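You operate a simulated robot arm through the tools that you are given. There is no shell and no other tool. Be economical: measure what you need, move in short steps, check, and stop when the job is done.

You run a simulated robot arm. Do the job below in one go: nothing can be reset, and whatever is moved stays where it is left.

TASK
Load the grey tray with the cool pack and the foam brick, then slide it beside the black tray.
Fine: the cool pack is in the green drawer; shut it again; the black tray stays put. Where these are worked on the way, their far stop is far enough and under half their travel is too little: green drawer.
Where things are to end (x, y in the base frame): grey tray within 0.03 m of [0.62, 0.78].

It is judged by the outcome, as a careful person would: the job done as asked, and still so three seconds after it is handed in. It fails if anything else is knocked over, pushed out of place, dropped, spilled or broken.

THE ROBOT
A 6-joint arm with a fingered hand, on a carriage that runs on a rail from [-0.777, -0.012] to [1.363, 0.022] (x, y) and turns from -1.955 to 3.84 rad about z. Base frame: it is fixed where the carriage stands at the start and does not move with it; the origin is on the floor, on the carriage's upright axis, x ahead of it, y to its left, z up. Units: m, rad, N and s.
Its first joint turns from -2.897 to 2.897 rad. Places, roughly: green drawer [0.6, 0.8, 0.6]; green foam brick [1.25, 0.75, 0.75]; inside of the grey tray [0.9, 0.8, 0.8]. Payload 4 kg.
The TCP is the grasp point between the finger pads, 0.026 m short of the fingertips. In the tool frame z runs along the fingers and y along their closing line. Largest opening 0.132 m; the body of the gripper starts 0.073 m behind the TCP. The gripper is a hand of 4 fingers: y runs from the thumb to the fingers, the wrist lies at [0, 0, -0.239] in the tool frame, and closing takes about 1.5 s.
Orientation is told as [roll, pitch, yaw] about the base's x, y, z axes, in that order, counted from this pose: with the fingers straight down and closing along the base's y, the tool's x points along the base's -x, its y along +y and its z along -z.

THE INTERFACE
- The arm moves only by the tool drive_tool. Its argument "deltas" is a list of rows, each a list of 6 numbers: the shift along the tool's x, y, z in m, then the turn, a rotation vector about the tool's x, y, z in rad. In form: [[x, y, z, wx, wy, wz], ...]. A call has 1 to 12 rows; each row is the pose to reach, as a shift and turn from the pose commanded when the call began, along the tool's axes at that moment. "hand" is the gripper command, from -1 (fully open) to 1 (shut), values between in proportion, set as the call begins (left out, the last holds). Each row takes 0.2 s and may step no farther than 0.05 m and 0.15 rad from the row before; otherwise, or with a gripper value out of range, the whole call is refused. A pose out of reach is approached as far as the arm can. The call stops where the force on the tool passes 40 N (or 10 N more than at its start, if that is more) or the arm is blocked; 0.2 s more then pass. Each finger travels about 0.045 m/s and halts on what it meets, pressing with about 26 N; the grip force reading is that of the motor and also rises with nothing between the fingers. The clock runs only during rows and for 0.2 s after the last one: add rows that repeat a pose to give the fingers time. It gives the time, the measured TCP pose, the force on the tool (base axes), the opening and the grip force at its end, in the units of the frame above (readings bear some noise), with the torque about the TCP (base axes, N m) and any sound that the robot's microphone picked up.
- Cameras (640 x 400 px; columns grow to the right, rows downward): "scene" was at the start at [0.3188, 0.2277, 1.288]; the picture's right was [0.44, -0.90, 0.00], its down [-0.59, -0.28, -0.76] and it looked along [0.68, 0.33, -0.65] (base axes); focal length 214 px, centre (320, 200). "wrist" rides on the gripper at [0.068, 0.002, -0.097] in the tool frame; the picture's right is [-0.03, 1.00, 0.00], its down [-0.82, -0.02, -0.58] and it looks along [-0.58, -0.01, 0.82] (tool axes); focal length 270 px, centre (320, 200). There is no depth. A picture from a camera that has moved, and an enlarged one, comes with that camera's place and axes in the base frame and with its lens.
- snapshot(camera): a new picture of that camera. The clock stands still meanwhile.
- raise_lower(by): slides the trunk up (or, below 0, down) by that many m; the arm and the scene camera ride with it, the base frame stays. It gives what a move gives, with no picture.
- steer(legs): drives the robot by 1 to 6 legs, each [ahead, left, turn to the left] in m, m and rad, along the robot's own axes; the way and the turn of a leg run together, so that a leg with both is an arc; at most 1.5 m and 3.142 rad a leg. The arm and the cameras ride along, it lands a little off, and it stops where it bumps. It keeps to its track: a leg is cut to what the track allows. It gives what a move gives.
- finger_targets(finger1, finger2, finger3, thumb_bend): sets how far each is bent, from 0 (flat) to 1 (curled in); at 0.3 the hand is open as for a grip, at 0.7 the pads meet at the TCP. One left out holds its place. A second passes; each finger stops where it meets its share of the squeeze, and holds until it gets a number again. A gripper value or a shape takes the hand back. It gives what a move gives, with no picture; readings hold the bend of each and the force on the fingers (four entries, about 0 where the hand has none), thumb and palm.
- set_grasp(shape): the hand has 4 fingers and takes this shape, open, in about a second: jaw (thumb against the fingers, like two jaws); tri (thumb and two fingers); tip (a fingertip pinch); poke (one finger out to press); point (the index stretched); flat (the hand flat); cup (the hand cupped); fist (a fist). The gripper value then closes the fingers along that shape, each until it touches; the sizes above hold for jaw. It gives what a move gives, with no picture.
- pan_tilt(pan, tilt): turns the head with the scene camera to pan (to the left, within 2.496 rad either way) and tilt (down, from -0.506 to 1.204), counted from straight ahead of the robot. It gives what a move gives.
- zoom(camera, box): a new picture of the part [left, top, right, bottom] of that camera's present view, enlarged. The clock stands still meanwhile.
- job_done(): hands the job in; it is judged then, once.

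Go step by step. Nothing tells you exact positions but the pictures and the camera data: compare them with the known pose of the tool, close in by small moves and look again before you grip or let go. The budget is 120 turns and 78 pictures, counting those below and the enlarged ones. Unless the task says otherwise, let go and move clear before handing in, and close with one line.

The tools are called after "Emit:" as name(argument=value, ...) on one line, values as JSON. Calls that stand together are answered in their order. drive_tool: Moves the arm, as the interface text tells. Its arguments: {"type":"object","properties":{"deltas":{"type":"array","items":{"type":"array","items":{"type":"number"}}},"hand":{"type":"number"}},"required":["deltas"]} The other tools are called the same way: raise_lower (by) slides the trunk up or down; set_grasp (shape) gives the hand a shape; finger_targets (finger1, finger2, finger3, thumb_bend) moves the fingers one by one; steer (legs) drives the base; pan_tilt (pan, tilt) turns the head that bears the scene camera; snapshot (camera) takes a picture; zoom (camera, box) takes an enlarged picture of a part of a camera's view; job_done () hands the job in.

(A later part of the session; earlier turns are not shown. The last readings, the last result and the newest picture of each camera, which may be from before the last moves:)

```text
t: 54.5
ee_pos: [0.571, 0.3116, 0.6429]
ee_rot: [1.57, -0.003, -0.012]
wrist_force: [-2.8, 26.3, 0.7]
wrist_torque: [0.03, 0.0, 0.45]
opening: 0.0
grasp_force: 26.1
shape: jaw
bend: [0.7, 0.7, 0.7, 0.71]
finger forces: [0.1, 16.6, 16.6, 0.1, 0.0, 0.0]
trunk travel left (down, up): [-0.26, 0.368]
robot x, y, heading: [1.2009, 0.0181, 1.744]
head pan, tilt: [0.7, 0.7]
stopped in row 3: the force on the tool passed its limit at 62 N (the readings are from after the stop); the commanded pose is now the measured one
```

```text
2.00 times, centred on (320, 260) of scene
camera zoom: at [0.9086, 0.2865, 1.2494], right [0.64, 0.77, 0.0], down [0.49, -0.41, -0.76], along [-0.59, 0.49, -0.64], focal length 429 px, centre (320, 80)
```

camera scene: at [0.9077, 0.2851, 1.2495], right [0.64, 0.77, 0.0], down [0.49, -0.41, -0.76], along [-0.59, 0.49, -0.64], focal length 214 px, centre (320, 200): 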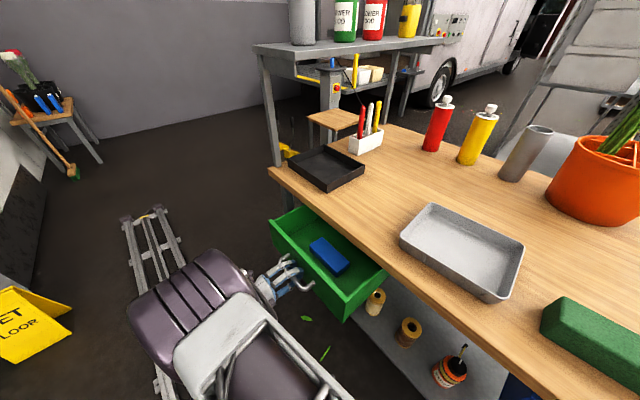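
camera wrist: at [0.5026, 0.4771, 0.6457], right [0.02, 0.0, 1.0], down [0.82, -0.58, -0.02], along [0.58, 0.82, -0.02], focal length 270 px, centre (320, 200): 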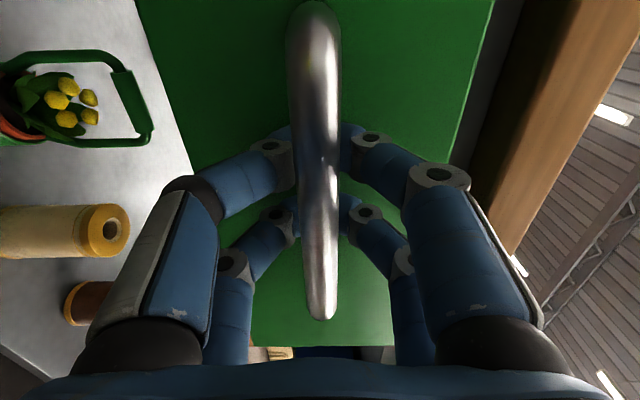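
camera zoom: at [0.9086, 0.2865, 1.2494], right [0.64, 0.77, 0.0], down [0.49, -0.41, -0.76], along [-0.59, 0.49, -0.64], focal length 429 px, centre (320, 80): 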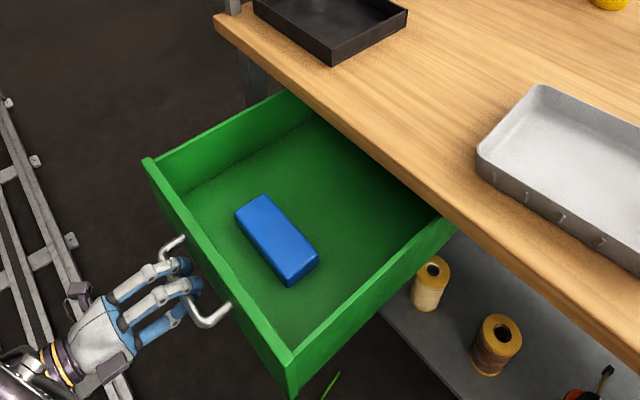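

The drawer is at its stop. The pack lies at about (0.575, 0.473) with its long side along x. I'll open the hand, back off, rise, and turn the tool down.

Emit:
drive_tool(deltas=[[0, 0, 0, 0, 0, 0], [0, 0, 0, 0, 0, 0], [0, 0, 0, 0, 0, 0], [0, 0, 0, 0, 0, 0], [0, 0, 0, 0, 0, 0], [0, 0, 0, 0, 0, 0], [0, 0, -0.03, 0, 0, 0], [0, 0, -0.06, 0, 0, 0], [0, 0, -0.1, 0, 0, 0], [0, 0.05, -0.1, 0, 0, 0], [0, 0.1, -0.1, 0, 0, 0], [0, 0.15, -0.1, 0, 0, 0]], hand=-0.3)

Emit:
drive_tool(deltas=[[0, 0.01, 0, 0.143, 0, 0], [0, 0.02, 0, 0.285, 0, 0], [0, 0.03, 0, 0.428, 0, 0], [0, 0.04, 0, 0.571, 0, 0], [0, 0.05, 0, 0.714, 0, 0], [0, 0.06, 0, 0.857, 0, 0], [0, 0.06, 0, 1.0, 0, 0], [0, 0.06, 0, 1.143, 0, 0], [0, 0.06, 0, 1.286, 0, 0], [0, 0.06, 0, 1.428, 0, 0], [0, 0.06, 0, 1.57, 0, 0]], hand=-1)

Emit:
snapshot(camera="scene")

Emit:
snapshot(camera="wrist")

```text
t: 57.1
ee_pos: [0.5704, 0.2095, 0.7953]
ee_rot: [1.571, -0.005, -0.01]
wrist_force: [-0.4, 0.2, -0.5]
wrist_torque: [-0.01, 0.0, 0.02]
opening: 0.0854
grasp_force: 0.1
shape: jaw
bend: [0.7, 0.7, 0.7, 0.64]
finger forces: [0.0, 0.1, 0.0, 0.0, 0.1, 0.1]
trunk travel left (down, up): [-0.26, 0.368]
robot x, y, heading: [1.1997, 0.0192, 1.747]
head pan, tilt: [0.7, 0.7]
```

```text
t: 58.5
ee_pos: [0.5938, 0.2153, 0.7561]
ee_rot: [0.804, -0.156, -0.005]
wrist_force: [0.3, 0.9, 0.0]
wrist_torque: [0.02, 0.02, 0.04]
opening: 0.1318
grasp_force: 0.0
shape: jaw
bend: [0.3, 0.3, 0.3, 0.3]
finger forces: [0.0, 0.0, 0.0, 0.0, 0.0, 0.0]
trunk travel left (down, up): [-0.26, 0.368]
robot x, y, heading: [1.2048, 0.0168, 1.74]
head pan, tilt: [0.7, 0.7]
stopped in row 7: the arm was blocked; the commanded pose is now the measured one
```

```text
47 pictures are left
camera scene: at [0.9092, 0.2868, 1.2495], right [0.65, 0.76, 0.0], down [0.49, -0.42, -0.76], along [-0.58, 0.5, -0.64], focal length 214 px, centre (320, 200)
```

scene: 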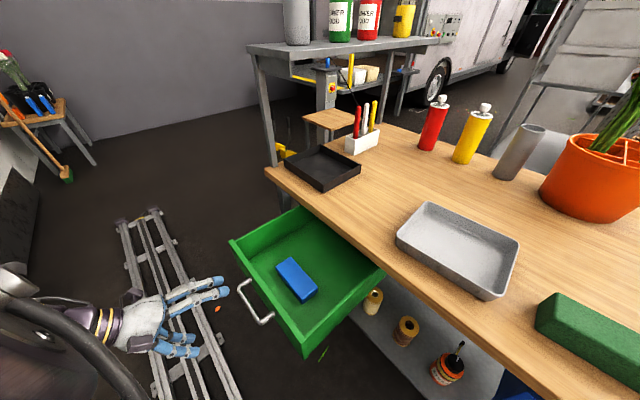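

```text
46 pictures are left
camera wrist: at [0.5146, 0.1454, 0.8125], right [-0.08, 0.69, 0.71], down [0.74, -0.43, 0.51], along [0.66, 0.57, -0.48], focal length 270 px, centre (320, 200)
```

wrist: 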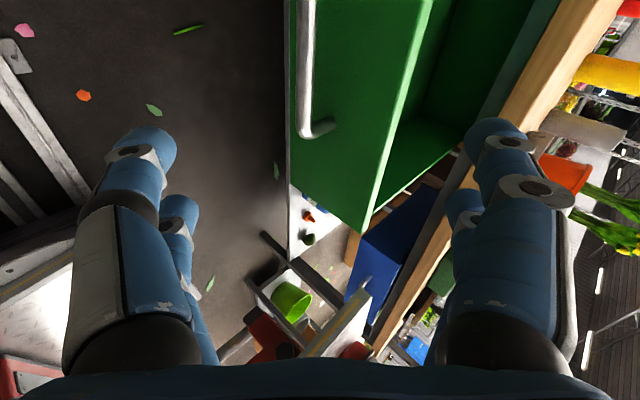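

The elbow likely brushed the head. I'll extend outward over the drawer first, which lowers the elbow, and correct the tilt.

Emit:
pan_tilt(pan=0.3, tilt=0.75)

Emit:
drive_tool(deltas=[[0.004, 0.03, 0.01, 0, 0.018, 0.019], [0.007, 0.059, 0.027, 0, 0.036, 0.037], [0.011, 0.089, 0.047, 0, 0.054, 0.056], [0.015, 0.119, 0.067, 0, 0.072, 0.075], [0.018, 0.148, 0.087, 0, 0.09, 0.093], [0.022, 0.178, 0.107, 0, 0.108, 0.112]])

Emit:
snapshot(camera="scene")

```text
t: 59.4
ee_pos: [0.5935, 0.2151, 0.7571]
ee_rot: [0.803, -0.156, -0.006]
wrist_force: [-0.6, -0.6, -0.2]
wrist_torque: [0.02, -0.03, 0.0]
opening: 0.1318
grasp_force: 0.1
shape: jaw
bend: [0.3, 0.3, 0.3, 0.3]
finger forces: [0.1, 0.1, 0.1, 0.1, 0.0, 0.0]
trunk travel left (down, up): [-0.26, 0.368]
robot x, y, heading: [1.2046, 0.0213, 1.743]
head pan, tilt: [0.3, 0.75]
```

```text
t: 60.8
ee_pos: [0.5651, 0.4148, 0.7995]
ee_rot: [0.805, -0.015, -0.004]
wrist_force: [-0.7, -0.5, -0.4]
wrist_torque: [0.01, -0.04, -0.01]
opening: 0.132
grasp_force: 0.0
shape: jaw
bend: [0.3, 0.3, 0.3, 0.3]
finger forces: [0.0, 0.1, 0.0, 0.0, 0.0, 0.0]
trunk travel left (down, up): [-0.26, 0.368]
robot x, y, heading: [1.2062, 0.0203, 1.743]
head pan, tilt: [0.3, 0.75]
```

```text
45 pictures are left
camera scene: at [0.9395, 0.3091, 1.2497], right [0.92, 0.4, 0.0], down [0.26, -0.59, -0.77], along [-0.31, 0.7, -0.64], focal length 214 px, centre (320, 200)
```

scene: 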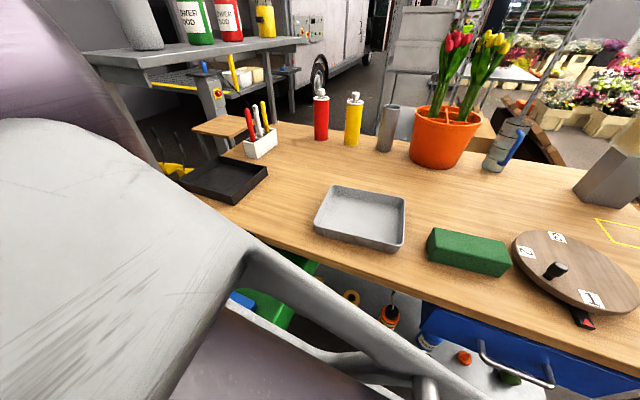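

Now I'll finish turning the tool straight down above the pack.

Emit:
drive_tool(deltas=[[-0.001, 0.007, 0.004, 0.1, 0, 0], [-0.003, 0.014, 0.007, 0.201, 0, 0], [-0.004, 0.021, 0.011, 0.302, 0, 0], [-0.005, 0.028, 0.014, 0.403, 0, 0], [-0.006, 0.035, 0.018, 0.503, 0, 0], [-0.008, 0.042, 0.021, 0.604, 0, 0], [-0.009, 0.049, 0.025, 0.704, 0, 0], [-0.01, 0.055, 0.028, 0.805, 0, 0]])

Emit:
snapshot(camera="wrist")

```text
t: 62.6
ee_pos: [0.5739, 0.4736, 0.83]
ee_rot: [-0.003, 0.005, -0.007]
wrist_force: [0.0, -0.6, 0.5]
wrist_torque: [-0.02, 0.01, 0.01]
opening: 0.1316
grasp_force: 0.1
shape: jaw
bend: [0.3, 0.3, 0.3, 0.3]
finger forces: [0.0, 0.0, 0.0, 0.0, 0.1, 0.0]
trunk travel left (down, up): [-0.26, 0.368]
robot x, y, heading: [1.2022, 0.0215, 1.739]
head pan, tilt: [0.3, 0.75]
```

```text
44 pictures are left
camera wrist: at [0.5055, 0.4748, 0.9257], right [0.03, 1.0, 0.0], down [0.82, -0.02, 0.58], along [0.57, -0.02, -0.82], focal length 270 px, centre (320, 200)
```

wrist: 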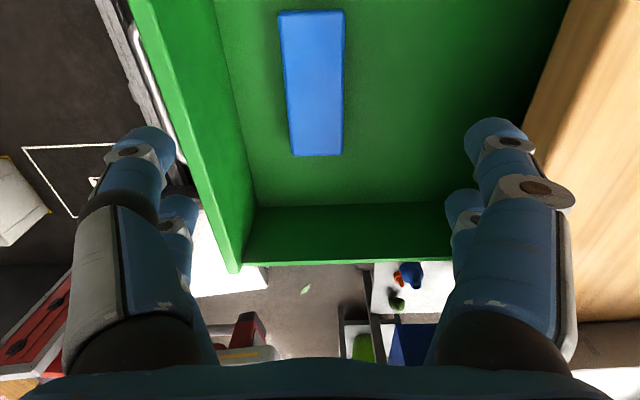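

The pack is centred near (0.578, 0.466), long side along x. I'll descend part of the way and look again.

Emit:
drive_tool(deltas=[[-0.002, -0.004, 0.04, 0, 0, 0], [-0.004, -0.008, 0.08, 0, 0, 0], [-0.004, -0.008, 0.12, 0, 0, 0], [-0.004, -0.008, 0.155, 0, 0, 0], [-0.004, -0.008, 0.18, 0, 0, 0]])

Emit:
snapshot(camera="wrist")

```text
t: 63.8
ee_pos: [0.5779, 0.4651, 0.6482]
ee_rot: [-0.002, -0.001, -0.007]
wrist_force: [-0.2, 0.0, -0.6]
wrist_torque: [0.0, 0.0, 0.01]
opening: 0.132
grasp_force: 0.0
shape: jaw
bend: [0.3, 0.3, 0.3, 0.3]
finger forces: [0.0, 0.0, 0.0, 0.1, 0.0, 0.1]
trunk travel left (down, up): [-0.26, 0.368]
robot x, y, heading: [1.1999, 0.022, 1.742]
head pan, tilt: [0.3, 0.75]
```

```text
43 pictures are left
camera wrist: at [0.5092, 0.4665, 0.7433], right [0.03, 1.0, 0.0], down [0.82, -0.03, 0.58], along [0.58, -0.02, -0.82], focal length 270 px, centre (320, 200)
```

wrist: 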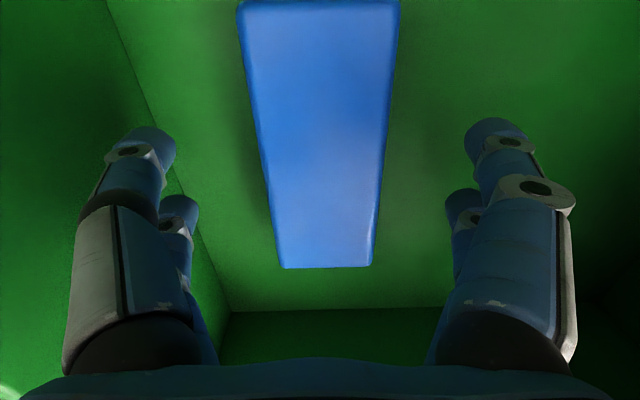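

The pack top is at z≈0.623 and the drawer floor ≈0.582. I'll lower to TCP z≈0.615 and grip.

Emit:
drive_tool(deltas=[[0, 0, 0.012, 0, 0, 0], [0, 0, 0.024, 0, 0, 0], [0, 0, 0.034, 0, 0, 0]])

Emit:
drive_tool(deltas=[[0, 0, 0, 0, 0, 0], [0, 0, 0, 0, 0, 0], [0, 0, 0, 0, 0, 0], [0, 0, 0, 0, 0, 0], [0, 0, 0, 0, 0, 0], [0, 0, 0, 0, 0, 0], [0, 0, 0, 0, 0, 0], [0, 0, 0, 0, 0, 0]], hand=1.0)

Emit:
snapshot(camera="wrist")

```text
t: 64.6
ee_pos: [0.5777, 0.4641, 0.6122]
ee_rot: [-0.001, 0.0, -0.007]
wrist_force: [0.1, -0.3, 0.7]
wrist_torque: [0.05, -0.01, -0.01]
opening: 0.132
grasp_force: 0.1
shape: jaw
bend: [0.3, 0.3, 0.3, 0.3]
finger forces: [0.0, 0.0, 0.0, 0.0, 0.0, 0.0]
trunk travel left (down, up): [-0.26, 0.368]
robot x, y, heading: [1.2034, 0.0173, 1.742]
head pan, tilt: [0.3, 0.75]
```

```text
t: 66.4
ee_pos: [0.5782, 0.4653, 0.6143]
ee_rot: [-0.003, 0.002, -0.006]
wrist_force: [-2.0, 6.4, 14.2]
wrist_torque: [0.93, -0.11, 0.14]
opening: 0.0543
grasp_force: 25.8
shape: jaw
bend: [0.71, 0.72, 0.74, 0.7]
finger forces: [35.1, 27.5, 22.7, 0.1, 23.4, 0.1]
trunk travel left (down, up): [-0.26, 0.368]
robot x, y, heading: [1.2034, 0.0179, 1.744]
head pan, tilt: [0.3, 0.75]
```

```text
42 pictures are left
camera wrist: at [0.5093, 0.4665, 0.7099], right [0.03, 1.0, 0.0], down [0.82, -0.03, 0.58], along [0.58, -0.02, -0.82], focal length 270 px, centre (320, 200)
```

wrist: 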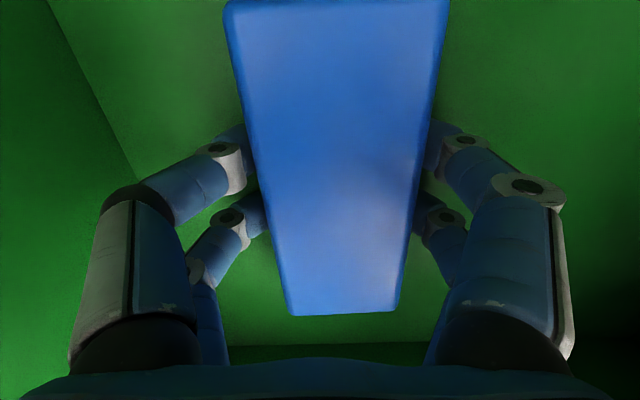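

Pack gripped (opening 0.054). I'll lift it gently and check.

Emit:
drive_tool(deltas=[[0, 0, -0.015, 0, 0, 0], [0, 0, -0.04, 0, 0, 0], [0, 0, -0.08, 0, 0, 0], [0, 0, -0.12, 0, 0, 0], [0, 0, -0.16, 0, 0, 0], [0, 0, -0.2, 0, 0, 0], [0, 0, -0.24, 0, 0, 0], [0, 0, -0.28, 0, 0, 0], [0, 0, -0.3, 0, 0, 0]])

Emit:
snapshot(camera="wrist")

Emit:
snapshot(camera="scene")

```text
t: 68.4
ee_pos: [0.5797, 0.4694, 0.9108]
ee_rot: [-0.005, -0.002, -0.013]
wrist_force: [-0.2, -0.1, -3.2]
wrist_torque: [-0.04, -0.02, -0.02]
opening: 0.054
grasp_force: 26.4
shape: jaw
bend: [0.71, 0.72, 0.74, 0.7]
finger forces: [30.4, 20.4, 25.1, 0.1, 25.3, 0.1]
trunk travel left (down, up): [-0.26, 0.368]
robot x, y, heading: [1.2054, 0.0186, 1.742]
head pan, tilt: [0.3, 0.75]
```

```text
41 pictures are left
camera wrist: at [0.5101, 0.4718, 1.0061], right [0.04, 1.0, 0.0], down [0.81, -0.03, 0.58], along [0.58, -0.02, -0.81], focal length 270 px, centre (320, 200)
```

wrist: 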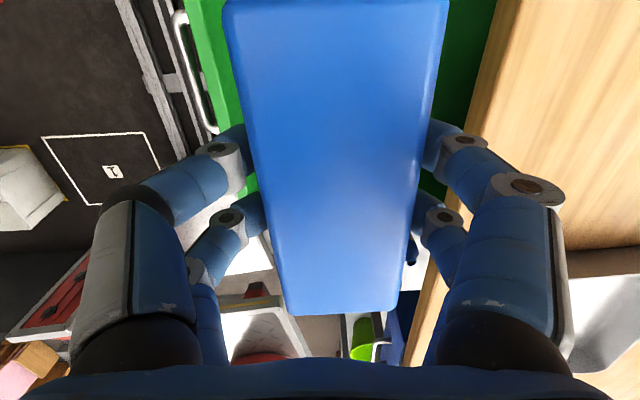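

```text
40 pictures are left
camera scene: at [0.938, 0.3073, 1.2469], right [0.91, 0.42, 0.0], down [0.28, -0.6, -0.75], along [-0.32, 0.68, -0.67], focal length 214 px, centre (320, 200)
```

scene: 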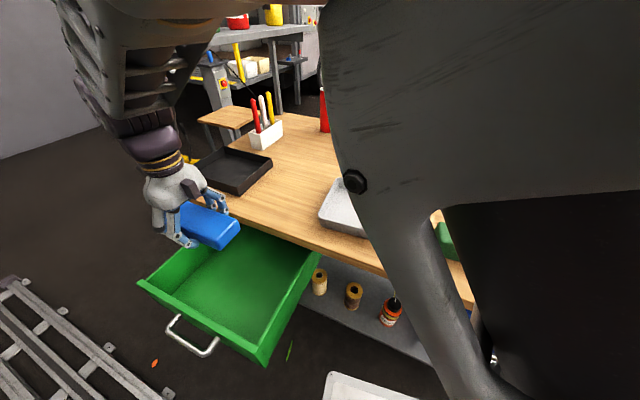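

The pack is securely held. The grey tray's centre works out at about (0.86, 0.782), roughly 0.227 × 0.19 m and turned about 4°. I'll carry the pack over its rear half.

Emit:
drive_tool(deltas=[[-0.01, 0.012, -0.02, 0, 0, -0.006], [-0.03, 0.037, -0.03, 0, 0, -0.014], [-0.058, 0.072, -0.04, 0, 0, -0.022], [-0.086, 0.106, -0.04, 0, 0, -0.03], [-0.114, 0.141, -0.04, 0, 0, -0.038], [-0.142, 0.176, -0.04, 0, 0, -0.045], [-0.17, 0.21, -0.04, 0, 0, -0.053], [-0.198, 0.245, -0.04, 0, 0, -0.06], [-0.226, 0.28, -0.04, 0, 0, -0.068], [-0.254, 0.314, -0.04, 0, 0, -0.075], [-0.28, 0.344, -0.04, 0, 0, -0.078]])

Emit:
snapshot(camera="scene")

Emit:
snapshot(camera="wrist")

```text
t: 70.8
ee_pos: [0.8604, 0.8073, 0.9516]
ee_rot: [0.0, 0.0, 0.071]
wrist_force: [0.1, -0.1, -3.8]
wrist_torque: [0.0, 0.0, 0.0]
opening: 0.0543
grasp_force: 26.2
shape: jaw
bend: [0.71, 0.72, 0.74, 0.7]
finger forces: [29.8, 20.4, 24.9, 0.0, 25.2, 0.1]
trunk travel left (down, up): [-0.26, 0.368]
robot x, y, heading: [1.2038, 0.0222, 1.741]
head pan, tilt: [0.3, 0.75]
```

```text
39 pictures are left
camera scene: at [0.9356, 0.3049, 1.2453], right [0.89, 0.46, 0.0], down [0.31, -0.61, -0.73], along [-0.33, 0.65, -0.68], focal length 214 px, centre (320, 200)
```

scene: 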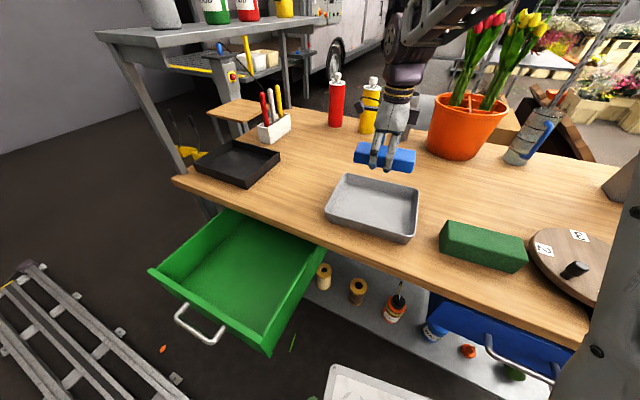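

```text
38 pictures are left
camera wrist: at [0.7921, 0.8031, 1.0476], right [-0.05, 1.0, 0.0], down [0.82, 0.04, 0.58], along [0.58, 0.03, -0.82], focal length 270 px, centre (320, 200)
```

wrist: 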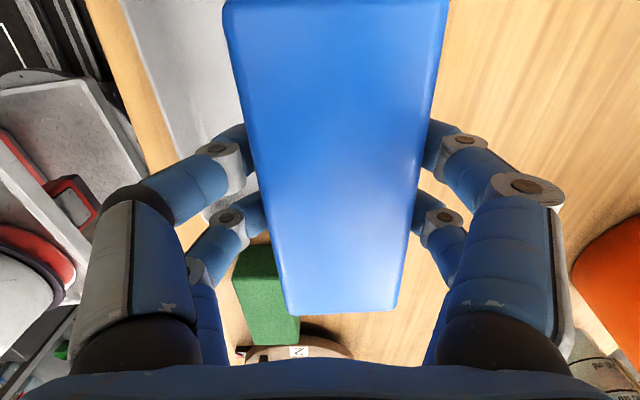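

Pack is over the tray. I'll descend until its underside is near the rim and look again.

Emit:
drive_tool(deltas=[[-0.002, 0.002, 0.03, 0, 0, 0], [-0.003, 0.004, 0.06, 0, 0, 0], [-0.004, 0.005, 0.08, 0, 0, 0], [-0.004, 0.005, 0.09, 0, 0, 0]])

Emit:
zoom(camera="scene", box=[290, 90, 490, 250])

```text
t: 71.8
ee_pos: [0.8649, 0.813, 0.8642]
ee_rot: [-0.001, 0.0, 0.071]
wrist_force: [0.7, 0.1, -3.4]
wrist_torque: [0.02, 0.03, -0.01]
opening: 0.0544
grasp_force: 25.7
shape: jaw
bend: [0.71, 0.72, 0.74, 0.7]
finger forces: [29.6, 20.5, 24.9, 0.1, 25.1, 0.1]
trunk travel left (down, up): [-0.26, 0.368]
robot x, y, heading: [1.1989, 0.0197, 1.738]
head pan, tilt: [0.3, 0.75]
```

```text
2.50 times, centred on (390, 170) of scene
camera zoom: at [0.9358, 0.3051, 1.2453], right [0.89, 0.46, 0.0], down [0.31, -0.61, -0.73], along [-0.33, 0.65, -0.68], focal length 536 px, centre (145, 275)
```

zoom: 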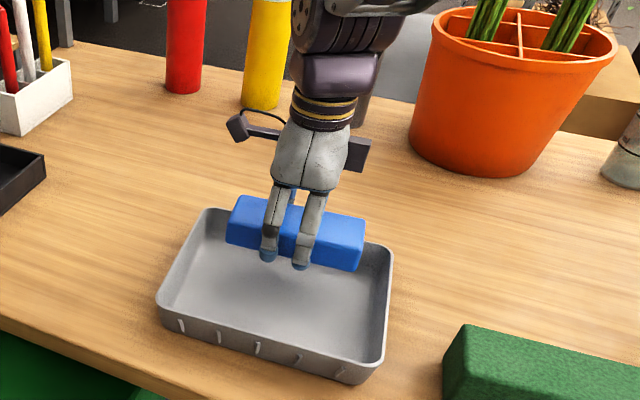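

The pack fits just inside the rear of the tray. I'll lower it in small steps.

Emit:
drive_tool(deltas=[[0, -0.002, 0.01, 0, 0, 0], [0, -0.003, 0.02, 0, 0, 0], [0, -0.003, 0.028, 0, 0, 0], [0, -0.003, 0.034, 0, 0, 0]])

Emit:
zoom(camera="scene", box=[290, 90, 490, 250])

```text
t: 72.8
ee_pos: [0.8649, 0.8115, 0.827]
ee_rot: [-0.005, -0.001, 0.072]
wrist_force: [0.1, -1.4, -3.0]
wrist_torque: [0.04, -0.02, -0.04]
opening: 0.0544
grasp_force: 25.6
shape: jaw
bend: [0.71, 0.72, 0.74, 0.7]
finger forces: [29.7, 22.5, 25.2, 0.0, 25.3, 0.0]
trunk travel left (down, up): [-0.26, 0.368]
robot x, y, heading: [1.2031, 0.0168, 1.744]
head pan, tilt: [0.3, 0.75]
```

```text
2.50 times, centred on (390, 170) of scene
camera zoom: at [0.9356, 0.3054, 1.2451], right [0.89, 0.46, 0.0], down [0.31, -0.61, -0.73], along [-0.33, 0.65, -0.68], focal length 536 px, centre (145, 275)
```

zoom: 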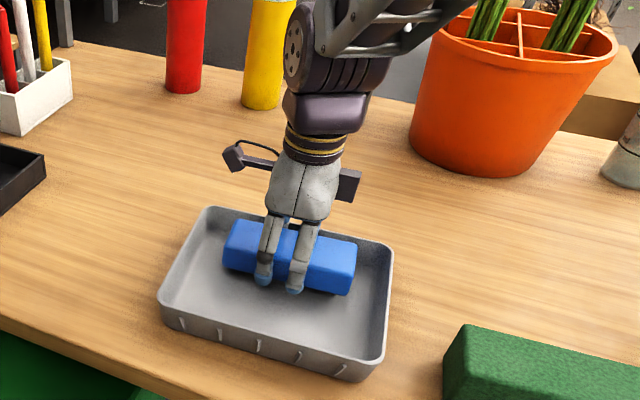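

Nearly down. A few more millimetres, watching the force.

Emit:
drive_tool(deltas=[[0, 0, 0.004, 0, 0, 0], [0, 0, 0.007, 0, 0, 0]])

```text
t: 73.4
ee_pos: [0.8657, 0.81, 0.821]
ee_rot: [-0.001, -0.001, 0.072]
wrist_force: [-0.2, -1.3, -1.9]
wrist_torque: [0.0, 0.0, -0.02]
opening: 0.0543
grasp_force: 26.3
shape: jaw
bend: [0.71, 0.72, 0.74, 0.7]
finger forces: [29.5, 22.0, 25.0, 0.1, 25.3, 0.0]
trunk travel left (down, up): [-0.26, 0.368]
robot x, y, heading: [1.2004, 0.0177, 1.747]
head pan, tilt: [0.3, 0.75]
```

Emit:
drive_tool(deltas=[[0, 0, 0.003, 0, 0, 0], [0, 0, 0.006, 0, 0, 0]])

```text
t: 74.0
ee_pos: [0.8645, 0.8106, 0.8147]
ee_rot: [-0.002, 0.002, 0.071]
wrist_force: [-0.4, -1.4, 1.0]
wrist_torque: [0.09, 0.07, -0.02]
opening: 0.0542
grasp_force: 26.1
shape: jaw
bend: [0.71, 0.72, 0.74, 0.7]
finger forces: [31.8, 22.1, 25.2, 0.1, 25.4, 0.0]
trunk travel left (down, up): [-0.26, 0.368]
robot x, y, heading: [1.2024, 0.0209, 1.742]
head pan, tilt: [0.3, 0.75]
```

The pack's weight is now carried by the tray. I'll open the fingers just a little and lift straight out.

Emit:
drive_tool(deltas=[[0, 0, 0.002, 0, 0, 0], [0, 0, 0.002, 0, 0, 0], [0, 0, 0.002, 0, 0, 0], [0, 0, 0.002, 0, 0, 0]], hand=-0.04)

Emit:
drive_tool(deltas=[[0, 0, -0.02, 0, 0, 0], [0, 0, -0.05, 0, 0, 0], [0, 0, -0.09, 0, 0, 0], [0, 0, -0.13, 0, 0, 0]])

Emit:
snapshot(camera="scene")

Emit:
snapshot(camera="wrist")

```text
t: 75.0
ee_pos: [0.8649, 0.8103, 0.8149]
ee_rot: [0.0, 0.001, 0.07]
wrist_force: [1.5, 3.0, 21.6]
wrist_torque: [0.57, -0.16, -0.1]
opening: 0.0679
grasp_force: 0.2
shape: jaw
bend: [0.73, 0.73, 0.74, 0.7]
finger forces: [7.9, 9.7, 5.6, 0.0, 0.0, 0.0]
trunk travel left (down, up): [-0.26, 0.368]
robot x, y, heading: [1.203, 0.019, 1.735]
head pan, tilt: [0.3, 0.75]
```

```text
t: 76.0
ee_pos: [0.8656, 0.8107, 0.943]
ee_rot: [-0.003, 0.0, 0.072]
wrist_force: [1.4, -0.3, -1.3]
wrist_torque: [0.02, 0.03, 0.0]
opening: 0.0684
grasp_force: 0.0
shape: jaw
bend: [0.72, 0.72, 0.72, 0.7]
finger forces: [0.0, 0.0, 0.1, 0.0, 0.0, 0.1]
trunk travel left (down, up): [-0.26, 0.368]
robot x, y, heading: [1.2004, 0.0188, 1.748]
head pan, tilt: [0.3, 0.75]
```

```text
35 pictures are left
camera scene: at [0.9357, 0.3053, 1.2452], right [0.89, 0.46, 0.0], down [0.31, -0.61, -0.73], along [-0.33, 0.65, -0.68], focal length 214 px, centre (320, 200)
```

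scene: 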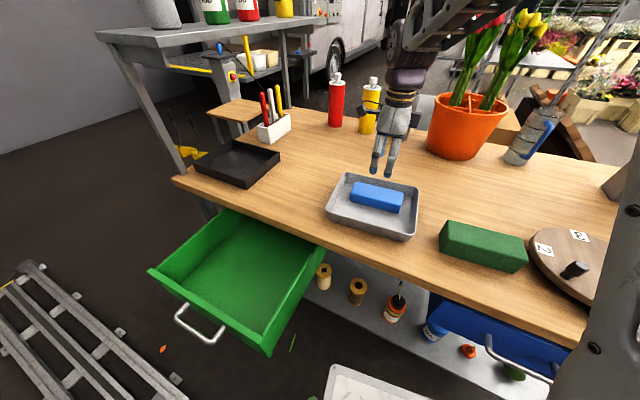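

```text
34 pictures are left
camera wrist: at [0.7971, 0.8071, 1.0392], right [-0.05, 1.0, 0.0], down [0.82, 0.04, 0.58], along [0.58, 0.02, -0.82], focal length 270 px, centre (320, 200)
```

wrist: 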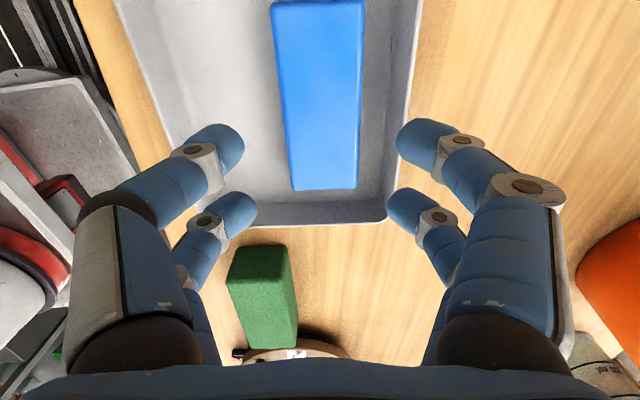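

The pack lies in the rear of the tray. Now I'll zoom to measure the free front half and the brick.

Emit:
zoom(camera="scene", box=[310, 150, 540, 290])

```text
2.78 times, centred on (425, 220) of scene
camera zoom: at [0.9357, 0.3053, 1.2452], right [0.89, 0.46, 0.0], down [0.31, -0.61, -0.73], along [-0.33, 0.65, -0.68], focal length 597 px, centre (28, 144)
```

zoom: 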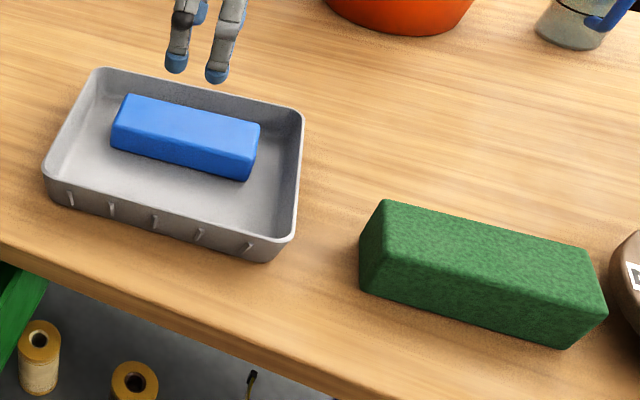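

The free front strip of the tray is about 0.09 m wide. I'll move above the brick with the hand open to measure it.

Emit:
drive_tool(deltas=[[-0.037, -0.013, -0.01, 0, 0, 0], [-0.074, -0.025, -0.01, 0, 0, 0], [-0.111, -0.038, -0.01, 0, 0, 0], [-0.148, -0.051, -0.01, 0, 0, 0], [-0.185, -0.064, -0.01, 0, 0, 0], [-0.222, -0.076, -0.01, 0, 0, 0], [-0.259, -0.089, -0.01, 0, 0, 0]], hand=-1)

Emit:
snapshot(camera="wrist")

Emit:
snapshot(camera="scene")

```text
t: 77.6
ee_pos: [1.127, 0.7404, 0.9558]
ee_rot: [-0.002, 0.001, 0.07]
wrist_force: [-0.4, 1.0, 0.6]
wrist_torque: [-0.01, -0.02, -0.04]
opening: 0.1317
grasp_force: 0.1
shape: jaw
bend: [0.3, 0.3, 0.3, 0.3]
finger forces: [0.0, 0.0, 0.0, 0.0, 0.0, 0.1]
trunk travel left (down, up): [-0.26, 0.368]
robot x, y, heading: [1.2042, 0.0205, 1.742]
head pan, tilt: [0.3, 0.75]
```

```text
32 pictures are left
camera wrist: at [1.0596, 0.7368, 1.0506], right [-0.05, 1.0, 0.0], down [0.82, 0.04, 0.58], along [0.58, 0.03, -0.82], focal length 270 px, centre (320, 200)
```

wrist: 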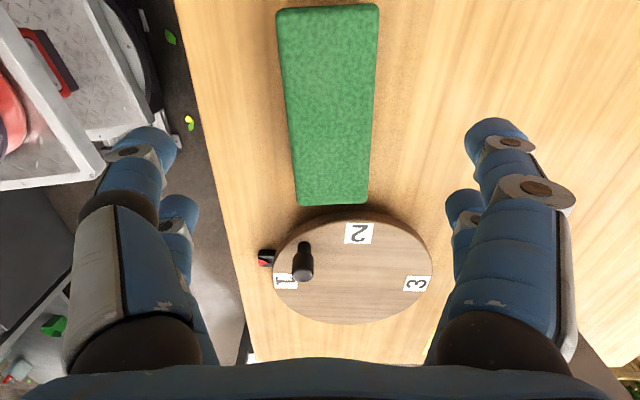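

```text
31 pictures are left
camera scene: at [0.9356, 0.3052, 1.2452], right [0.89, 0.46, 0.0], down [0.31, -0.61, -0.73], along [-0.33, 0.65, -0.68], focal length 214 px, centre (320, 200)
```

scene: 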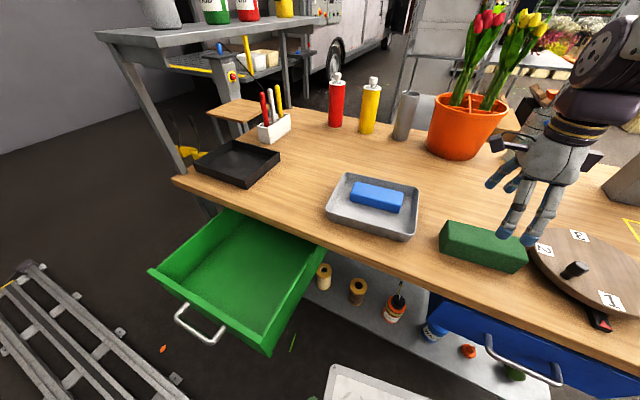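

The brick is about 0.15 × 0.066 × 0.065, centred near (1.134, 0.749), turned ~0.1 rad. I'll descend to just above it and recheck.

Emit:
drive_tool(deltas=[[-0.004, 0.004, 0.03, 0, 0, -0.015], [-0.008, 0.0085, 0.06, 0, 0, -0.03], [-0.008, 0.0085, 0.085, 0, 0, -0.03]])

Emit:
snapshot(camera="wrist")

Emit:
zoom(camera="scene", box=[400, 130, 600, 290])

```text
t: 78.4
ee_pos: [1.1364, 0.7499, 0.8694]
ee_rot: [-0.002, -0.002, 0.103]
wrist_force: [-0.5, -0.1, 0.1]
wrist_torque: [0.0, -0.03, 0.02]
opening: 0.132
grasp_force: 0.1
shape: jaw
bend: [0.3, 0.3, 0.3, 0.3]
finger forces: [0.0, 0.1, 0.0, 0.0, 0.0, 0.1]
trunk travel left (down, up): [-0.26, 0.368]
robot x, y, heading: [1.2022, 0.0198, 1.746]
head pan, tilt: [0.3, 0.75]
```

```text
30 pictures are left
camera wrist: at [1.0681, 0.7442, 0.966], right [-0.08, 1.0, 0.0], down [0.81, 0.06, 0.58], along [0.58, 0.04, -0.82], focal length 270 px, centre (320, 200)
```

wrist: 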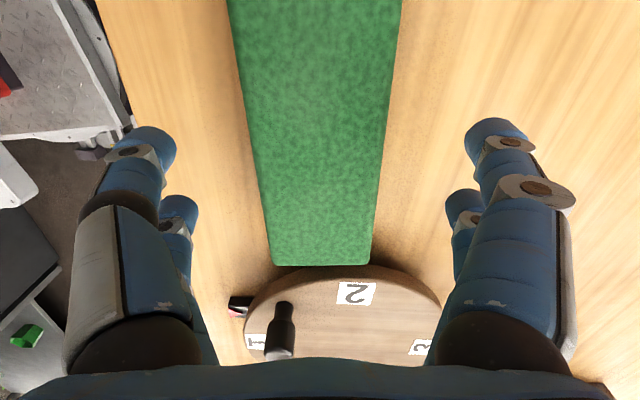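

```text
2.50 times, centred on (500, 210) of scene
camera zoom: at [0.9358, 0.3049, 1.2453], right [0.89, 0.46, 0.0], down [0.31, -0.61, -0.73], along [-0.33, 0.65, -0.68], focal length 536 px, centre (-130, 175)
```

zoom: 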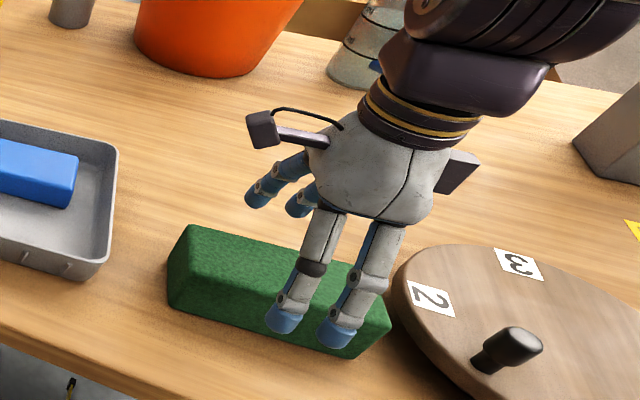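

The brick top is at z≈0.836 and it's well centred. I'll lower slightly and grip its upper half so the fingers stay above the tray walls later.

Emit:
drive_tool(deltas=[[0, 0, 0.015, 0, 0, 0], [0, 0, 0.03, 0, 0, 0], [0, 0, 0.04, 0, 0, 0]])

Emit:
drive_tool(deltas=[[0, 0, 0, 0, 0, 0], [0, 0, 0, 0, 0, 0], [0, 0, 0, 0, 0, 0], [0, 0, 0, 0, 0, 0], [0, 0, 0, 0, 0, 0], [0, 0, 0, 0, 0, 0], [0, 0, 0, 0, 0, 0]], hand=1.0)

Emit:
drive_tool(deltas=[[0, 0, -0.015, 0, 0, 0], [0, 0, -0.04, 0, 0, 0], [0, 0, -0.07, 0, 0, 0], [0, 0, -0.1, 0, 0, 0]])

Emit:
zoom(camera="scene", box=[310, 90, 630, 290])

```text
t: 79.2
ee_pos: [1.1373, 0.7501, 0.8287]
ee_rot: [-0.002, 0.0, 0.101]
wrist_force: [0.3, -0.5, 0.4]
wrist_torque: [0.01, 0.01, 0.02]
opening: 0.1317
grasp_force: 0.0
shape: jaw
bend: [0.3, 0.3, 0.3, 0.3]
finger forces: [0.0, 0.1, 0.1, 0.0, 0.0, 0.1]
trunk travel left (down, up): [-0.26, 0.368]
robot x, y, heading: [1.2042, 0.0159, 1.744]
head pan, tilt: [0.3, 0.75]
```

```text
t: 80.8
ee_pos: [1.1362, 0.7495, 0.8293]
ee_rot: [-0.002, -0.001, 0.101]
wrist_force: [0.4, -0.3, -0.2]
wrist_torque: [0.02, -0.03, 0.05]
opening: 0.063
grasp_force: 26.1
shape: jaw
bend: [0.73, 0.73, 0.73, 0.7]
finger forces: [23.6, 23.5, 23.5, 0.0, 23.8, 0.1]
trunk travel left (down, up): [-0.26, 0.368]
robot x, y, heading: [1.2021, 0.0183, 1.744]
head pan, tilt: [0.3, 0.75]
```

```text
t: 81.8
ee_pos: [1.1369, 0.7514, 0.9293]
ee_rot: [-0.002, 0.0, 0.102]
wrist_force: [-0.7, -0.1, -0.2]
wrist_torque: [0.03, 0.0, 0.0]
opening: 0.0625
grasp_force: 25.5
shape: jaw
bend: [0.73, 0.73, 0.73, 0.7]
finger forces: [23.8, 23.7, 23.6, 0.0, 23.8, 0.0]
trunk travel left (down, up): [-0.26, 0.368]
robot x, y, heading: [1.2034, 0.0181, 1.746]
head pan, tilt: [0.3, 0.75]
```

```text
2.00 times, centred on (470, 190) of scene
camera zoom: at [0.9358, 0.3053, 1.2452], right [0.89, 0.46, 0.0], down [0.31, -0.61, -0.73], along [-0.33, 0.65, -0.68], focal length 429 px, centre (20, 220)
```

zoom: 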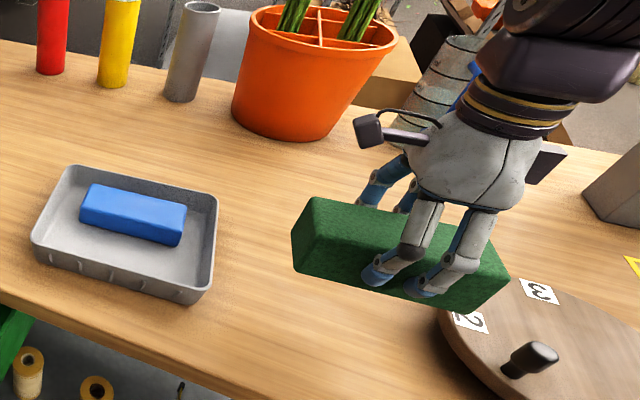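

Brick lifted. I'll carry it over the tray's front half, aiming at (0.866, 0.737) with yaw 0.07.

Emit:
drive_tool(deltas=[[0.035, 0.002, 0, 0, 0, 0.005], [0.075, 0.004, 0, 0, 0, 0.01], [0.115, 0.006, 0, 0, 0, 0.015], [0.155, 0.008, 0, 0, 0, 0.02], [0.195, 0.01, 0, 0, 0, 0.025], [0.235, 0.012, 0, 0, 0, 0.03], [0.272, 0.0133, 0, 0, 0, 0.03], [0.272, 0.0133, 0.03, 0, 0, 0.03]])

Emit:
zoom(camera="scene", box=[300, 120, 460, 250])

Emit:
snapshot(camera="wrist")

```text
t: 83.6
ee_pos: [0.8652, 0.7363, 0.8994]
ee_rot: [-0.002, 0.001, 0.072]
wrist_force: [0.3, 0.4, 0.1]
wrist_torque: [-0.02, 0.01, -0.01]
opening: 0.0626
grasp_force: 26.5
shape: jaw
bend: [0.73, 0.73, 0.73, 0.7]
finger forces: [23.6, 23.7, 23.5, 0.0, 23.7, 0.0]
trunk travel left (down, up): [-0.26, 0.368]
robot x, y, heading: [1.2036, 0.0179, 1.747]
head pan, tilt: [0.3, 0.75]
```

```text
3.08 times, centred on (380, 185) of scene
camera zoom: at [0.9359, 0.3049, 1.2453], right [0.89, 0.46, 0.0], down [0.31, -0.61, -0.73], along [-0.33, 0.65, -0.68], focal length 660 px, centre (135, 246)
```

zoom: 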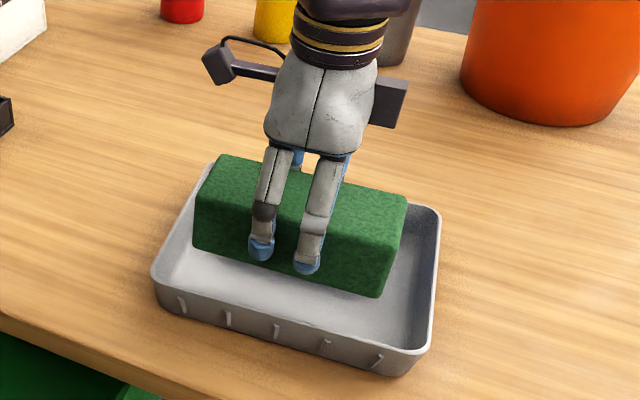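

```text
26 pictures are left
camera wrist: at [0.7959, 0.7315, 0.9956], right [-0.05, 1.0, 0.0], down [0.82, 0.04, 0.58], along [0.58, 0.02, -0.82], focal length 270 px, centre (320, 200)
```

wrist: 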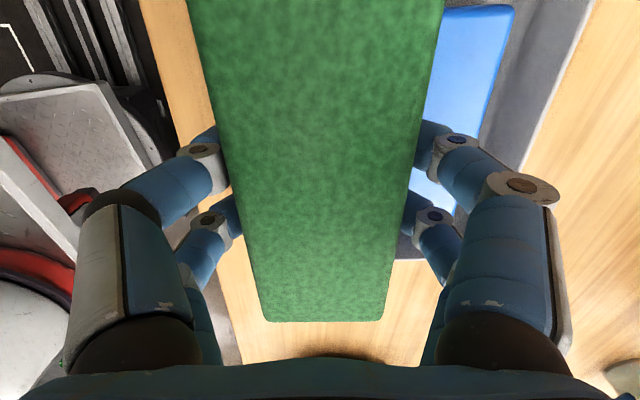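

Looks aligned. Lowering until the brick's underside is just above the pack's top and rim.

Emit:
drive_tool(deltas=[[0, 0, 0.012, 0, 0, 0], [0, 0, 0.022, 0, 0, 0]])

Emit:
zoom(camera="scene", box=[300, 140, 440, 250])

```text
t: 84.2
ee_pos: [0.8646, 0.7349, 0.8765]
ee_rot: [-0.001, -0.001, 0.072]
wrist_force: [0.8, -0.2, -0.6]
wrist_torque: [-0.01, 0.03, -0.03]
opening: 0.0626
grasp_force: 26.1
shape: jaw
bend: [0.73, 0.73, 0.73, 0.7]
finger forces: [23.6, 23.7, 23.5, 0.0, 23.7, 0.0]
trunk travel left (down, up): [-0.26, 0.368]
robot x, y, heading: [1.2063, 0.0179, 1.744]
head pan, tilt: [0.3, 0.75]
```

```text
3.64 times, centred on (370, 195) of scene
camera zoom: at [0.9358, 0.305, 1.2453], right [0.89, 0.46, 0.0], down [0.31, -0.61, -0.73], along [-0.33, 0.65, -0.68], focal length 780 px, centre (138, 218)
```

zoom: 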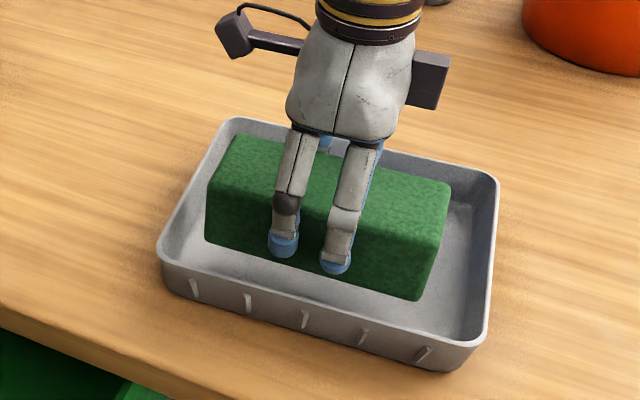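

Clearances look fine on both sides. I'll shift 3 mm forward and lower it in, watching the force.

Emit:
drive_tool(deltas=[[0, -0.003, 0.01, 0, 0, 0.01], [0, -0.004, 0.022, 0, 0, 0.02], [0, -0.004, 0.034, 0, 0, 0.02]])

Emit:
zoom(camera="scene", box=[300, 140, 440, 250])

```text
t: 85.0
ee_pos: [0.8648, 0.7314, 0.8446]
ee_rot: [0.0, 0.002, 0.052]
wrist_force: [-0.1, 3.3, 6.4]
wrist_torque: [-0.18, -0.1, 0.04]
opening: 0.0626
grasp_force: 25.9
shape: jaw
bend: [0.73, 0.73, 0.73, 0.7]
finger forces: [26.3, 25.4, 34.3, 0.0, 23.6, 0.0]
trunk travel left (down, up): [-0.26, 0.368]
robot x, y, heading: [1.2036, 0.0173, 1.744]
head pan, tilt: [0.3, 0.75]
```

```text
3.64 times, centred on (370, 195) of scene
camera zoom: at [0.9359, 0.305, 1.2454], right [0.89, 0.46, 0.0], down [0.31, -0.61, -0.73], along [-0.33, 0.65, -0.68], focal length 780 px, centre (138, 218)
```

zoom: 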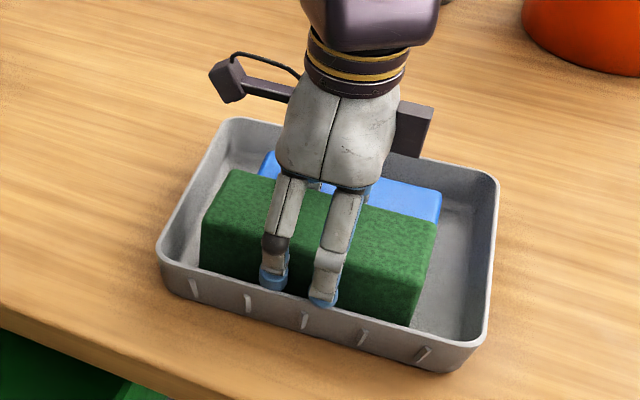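

A light contact with the front wall. I'll shift back 5 mm and continue down.

Emit:
drive_tool(deltas=[[0, 0.005, -0.004, 0, 0, 0], [0, 0.007, 0, 0, 0, 0], [0, 0.007, 0.006, 0, 0, 0]])

```text
t: 85.8
ee_pos: [0.8645, 0.7379, 0.8357]
ee_rot: [-0.001, 0.001, 0.052]
wrist_force: [0.5, -0.1, 3.6]
wrist_torque: [0.01, -0.06, -0.01]
opening: 0.0625
grasp_force: 26.3
shape: jaw
bend: [0.73, 0.73, 0.73, 0.7]
finger forces: [26.0, 27.3, 28.1, 0.0, 24.3, 0.1]
trunk travel left (down, up): [-0.26, 0.368]
robot x, y, heading: [1.2054, 0.0172, 1.742]
head pan, tilt: [0.3, 0.75]
```

Emit:
zoom(camera="scene", box=[300, 140, 440, 250])

```text
3.64 times, centred on (370, 195) of scene
camera zoom: at [0.9358, 0.305, 1.2453], right [0.89, 0.46, 0.0], down [0.31, -0.61, -0.73], along [-0.33, 0.65, -0.68], focal length 780 px, centre (138, 218)
```

zoom: 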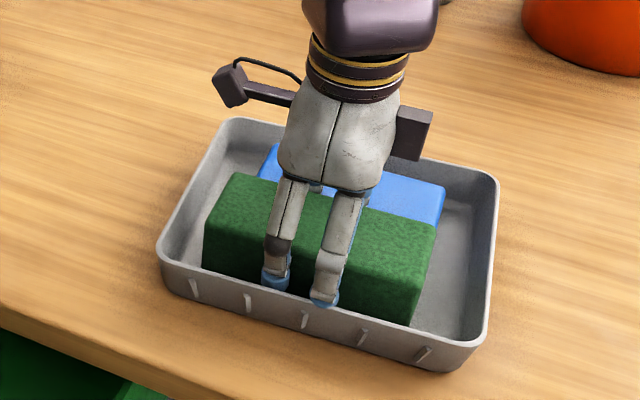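

The brick is seated on the tray floor beside the pack. I'll ease the fingers open and lift out.

Emit:
drive_tool(deltas=[[0, 0, 0.002, 0, 0, 0], [0, 0, 0.002, 0, 0, 0], [0, 0, 0.002, 0, 0, 0], [0, 0, 0.002, 0, 0, 0]], hand=-0.1)

Emit:
drive_tool(deltas=[[0, 0, -0.015, 0, 0, 0], [0, 0, -0.04, 0, 0, 0], [0, 0, -0.07, 0, 0, 0], [0, 0, -0.11, 0, 0, 0]])

Emit:
snapshot(camera="scene")

```text
t: 86.8
ee_pos: [0.8648, 0.7378, 0.8352]
ee_rot: [-0.003, 0.001, 0.05]
wrist_force: [-0.9, 4.6, 11.5]
wrist_torque: [-0.3, -0.2, 0.05]
opening: 0.0708
grasp_force: 0.0
shape: jaw
bend: [0.72, 0.72, 0.74, 0.7]
finger forces: [1.1, 1.7, 11.9, 0.1, 0.0, 0.0]
trunk travel left (down, up): [-0.26, 0.368]
robot x, y, heading: [1.202, 0.0222, 1.744]
head pan, tilt: [0.3, 0.75]
```

```text
t: 87.8
ee_pos: [0.866, 0.7383, 0.9464]
ee_rot: [-0.005, 0.001, 0.05]
wrist_force: [0.7, -0.1, 1.0]
wrist_torque: [0.03, 0.01, -0.03]
opening: 0.0725
grasp_force: 0.0
shape: jaw
bend: [0.72, 0.72, 0.72, 0.7]
finger forces: [0.0, 0.0, 0.0, 0.1, 0.1, 0.1]
trunk travel left (down, up): [-0.26, 0.368]
robot x, y, heading: [1.204, 0.0199, 1.737]
head pan, tilt: [0.3, 0.75]
```

```text
22 pictures are left
camera scene: at [0.9357, 0.3053, 1.2452], right [0.89, 0.46, 0.0], down [0.31, -0.61, -0.73], along [-0.33, 0.65, -0.68], focal length 214 px, centre (320, 200)
```

scene: 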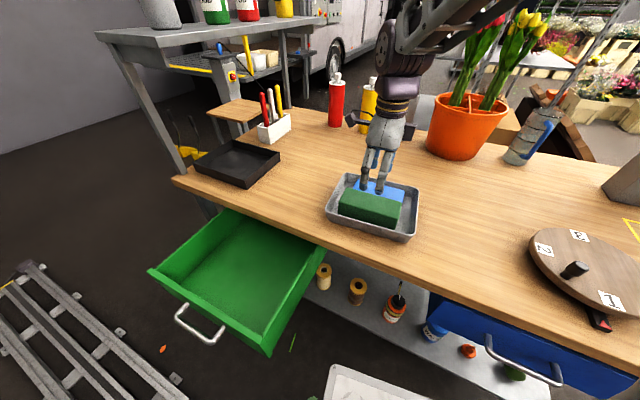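

Both items are in the tray. Next I'll put the open hand down on the bench just right of the tray, so thumb and fingers push its right wall at two points.

Emit:
drive_tool(deltas=[[-0.035, 0.005, 0, 0, 0, 0], [-0.07, 0.011, 0, 0, 0, 0], [-0.105, 0.016, 0, 0, 0, 0], [-0.14, 0.022, 0, 0, 0, 0], [-0.175, 0.027, 0, 0, 0, 0], [-0.21, 0.032, 0, 0, 0, 0], [-0.21, 0.032, 0.04, 0, 0, 0], [-0.21, 0.032, 0.08, 0, 0, 0], [-0.21, 0.032, 0.11, 0, 0, 0], [-0.21, 0.032, 0.13, 0, 0, 0]], hand=-1)

Emit:
zoom(camera="scene", box=[300, 90, 540, 260])

```text
t: 90.0
ee_pos: [1.0709, 0.7807, 0.813]
ee_rot: [-0.002, -0.001, 0.052]
wrist_force: [-0.6, 0.0, 0.1]
wrist_torque: [0.01, 0.01, 0.03]
opening: 0.1317
grasp_force: 0.0
shape: jaw
bend: [0.3, 0.3, 0.3, 0.3]
finger forces: [0.0, 0.0, 0.0, 0.1, 0.1, 0.0]
trunk travel left (down, up): [-0.26, 0.368]
robot x, y, heading: [1.2072, 0.0206, 1.751]
head pan, tilt: [0.3, 0.75]
```

```text
2.35 times, centred on (420, 175) of scene
camera zoom: at [0.9358, 0.3049, 1.2453], right [0.89, 0.46, 0.0], down [0.31, -0.61, -0.73], along [-0.33, 0.65, -0.68], focal length 505 px, centre (85, 259)
```

zoom: 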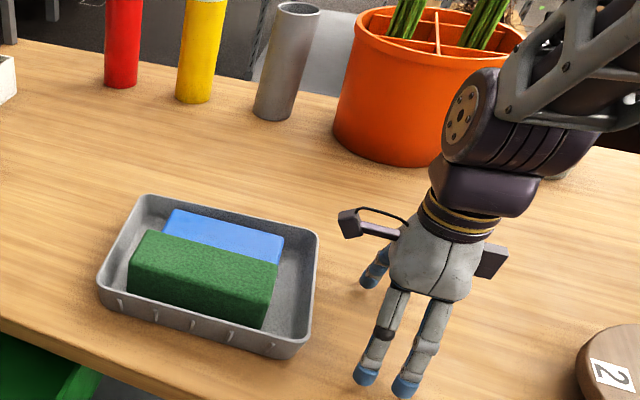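

The hand is in place behind the tray's right wall. I'll push slowly toward −x for 0.14 m, then check.

Emit:
drive_tool(deltas=[[0.02, 0.003, 0, 0, 0, 0], [0.04, 0.005, 0, 0, 0, 0], [0.052, 0.006, 0, 0, 0, 0], [0.062, 0.007, 0, 0, 0, 0], [0.072, 0.007, 0, 0, 0, 0], [0.082, 0.008, 0, 0, 0, 0], [0.092, 0.008, 0, 0, 0, 0], [0.102, 0.009, 0, 0, 0, 0], [0.112, 0.009, 0, 0, 0, 0], [0.122, 0.01, 0, 0, 0, 0], [0.132, 0.01, 0, 0, 0, 0], [0.142, 0.011, 0, 0, 0, 0]])

Emit:
snapshot(camera="scene")

```text
t: 92.6
ee_pos: [0.9296, 0.7831, 0.815]
ee_rot: [-0.001, 0.001, 0.05]
wrist_force: [1.2, 0.3, -1.0]
wrist_torque: [0.01, -0.06, -0.04]
opening: 0.1319
grasp_force: 0.1
shape: jaw
bend: [0.3, 0.3, 0.3, 0.3]
finger forces: [1.0, 0.0, 0.1, 0.0, 0.4, 0.1]
trunk travel left (down, up): [-0.26, 0.368]
robot x, y, heading: [1.1999, 0.0188, 1.745]
head pan, tilt: [0.3, 0.75]
```

```text
20 pictures are left
camera scene: at [0.9359, 0.3051, 1.2453], right [0.89, 0.46, 0.0], down [0.31, -0.61, -0.73], along [-0.33, 0.65, -0.68], focal length 214 px, centre (320, 200)
```

scene: 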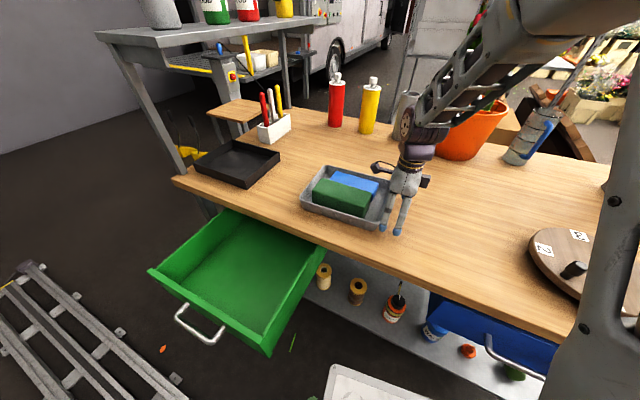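

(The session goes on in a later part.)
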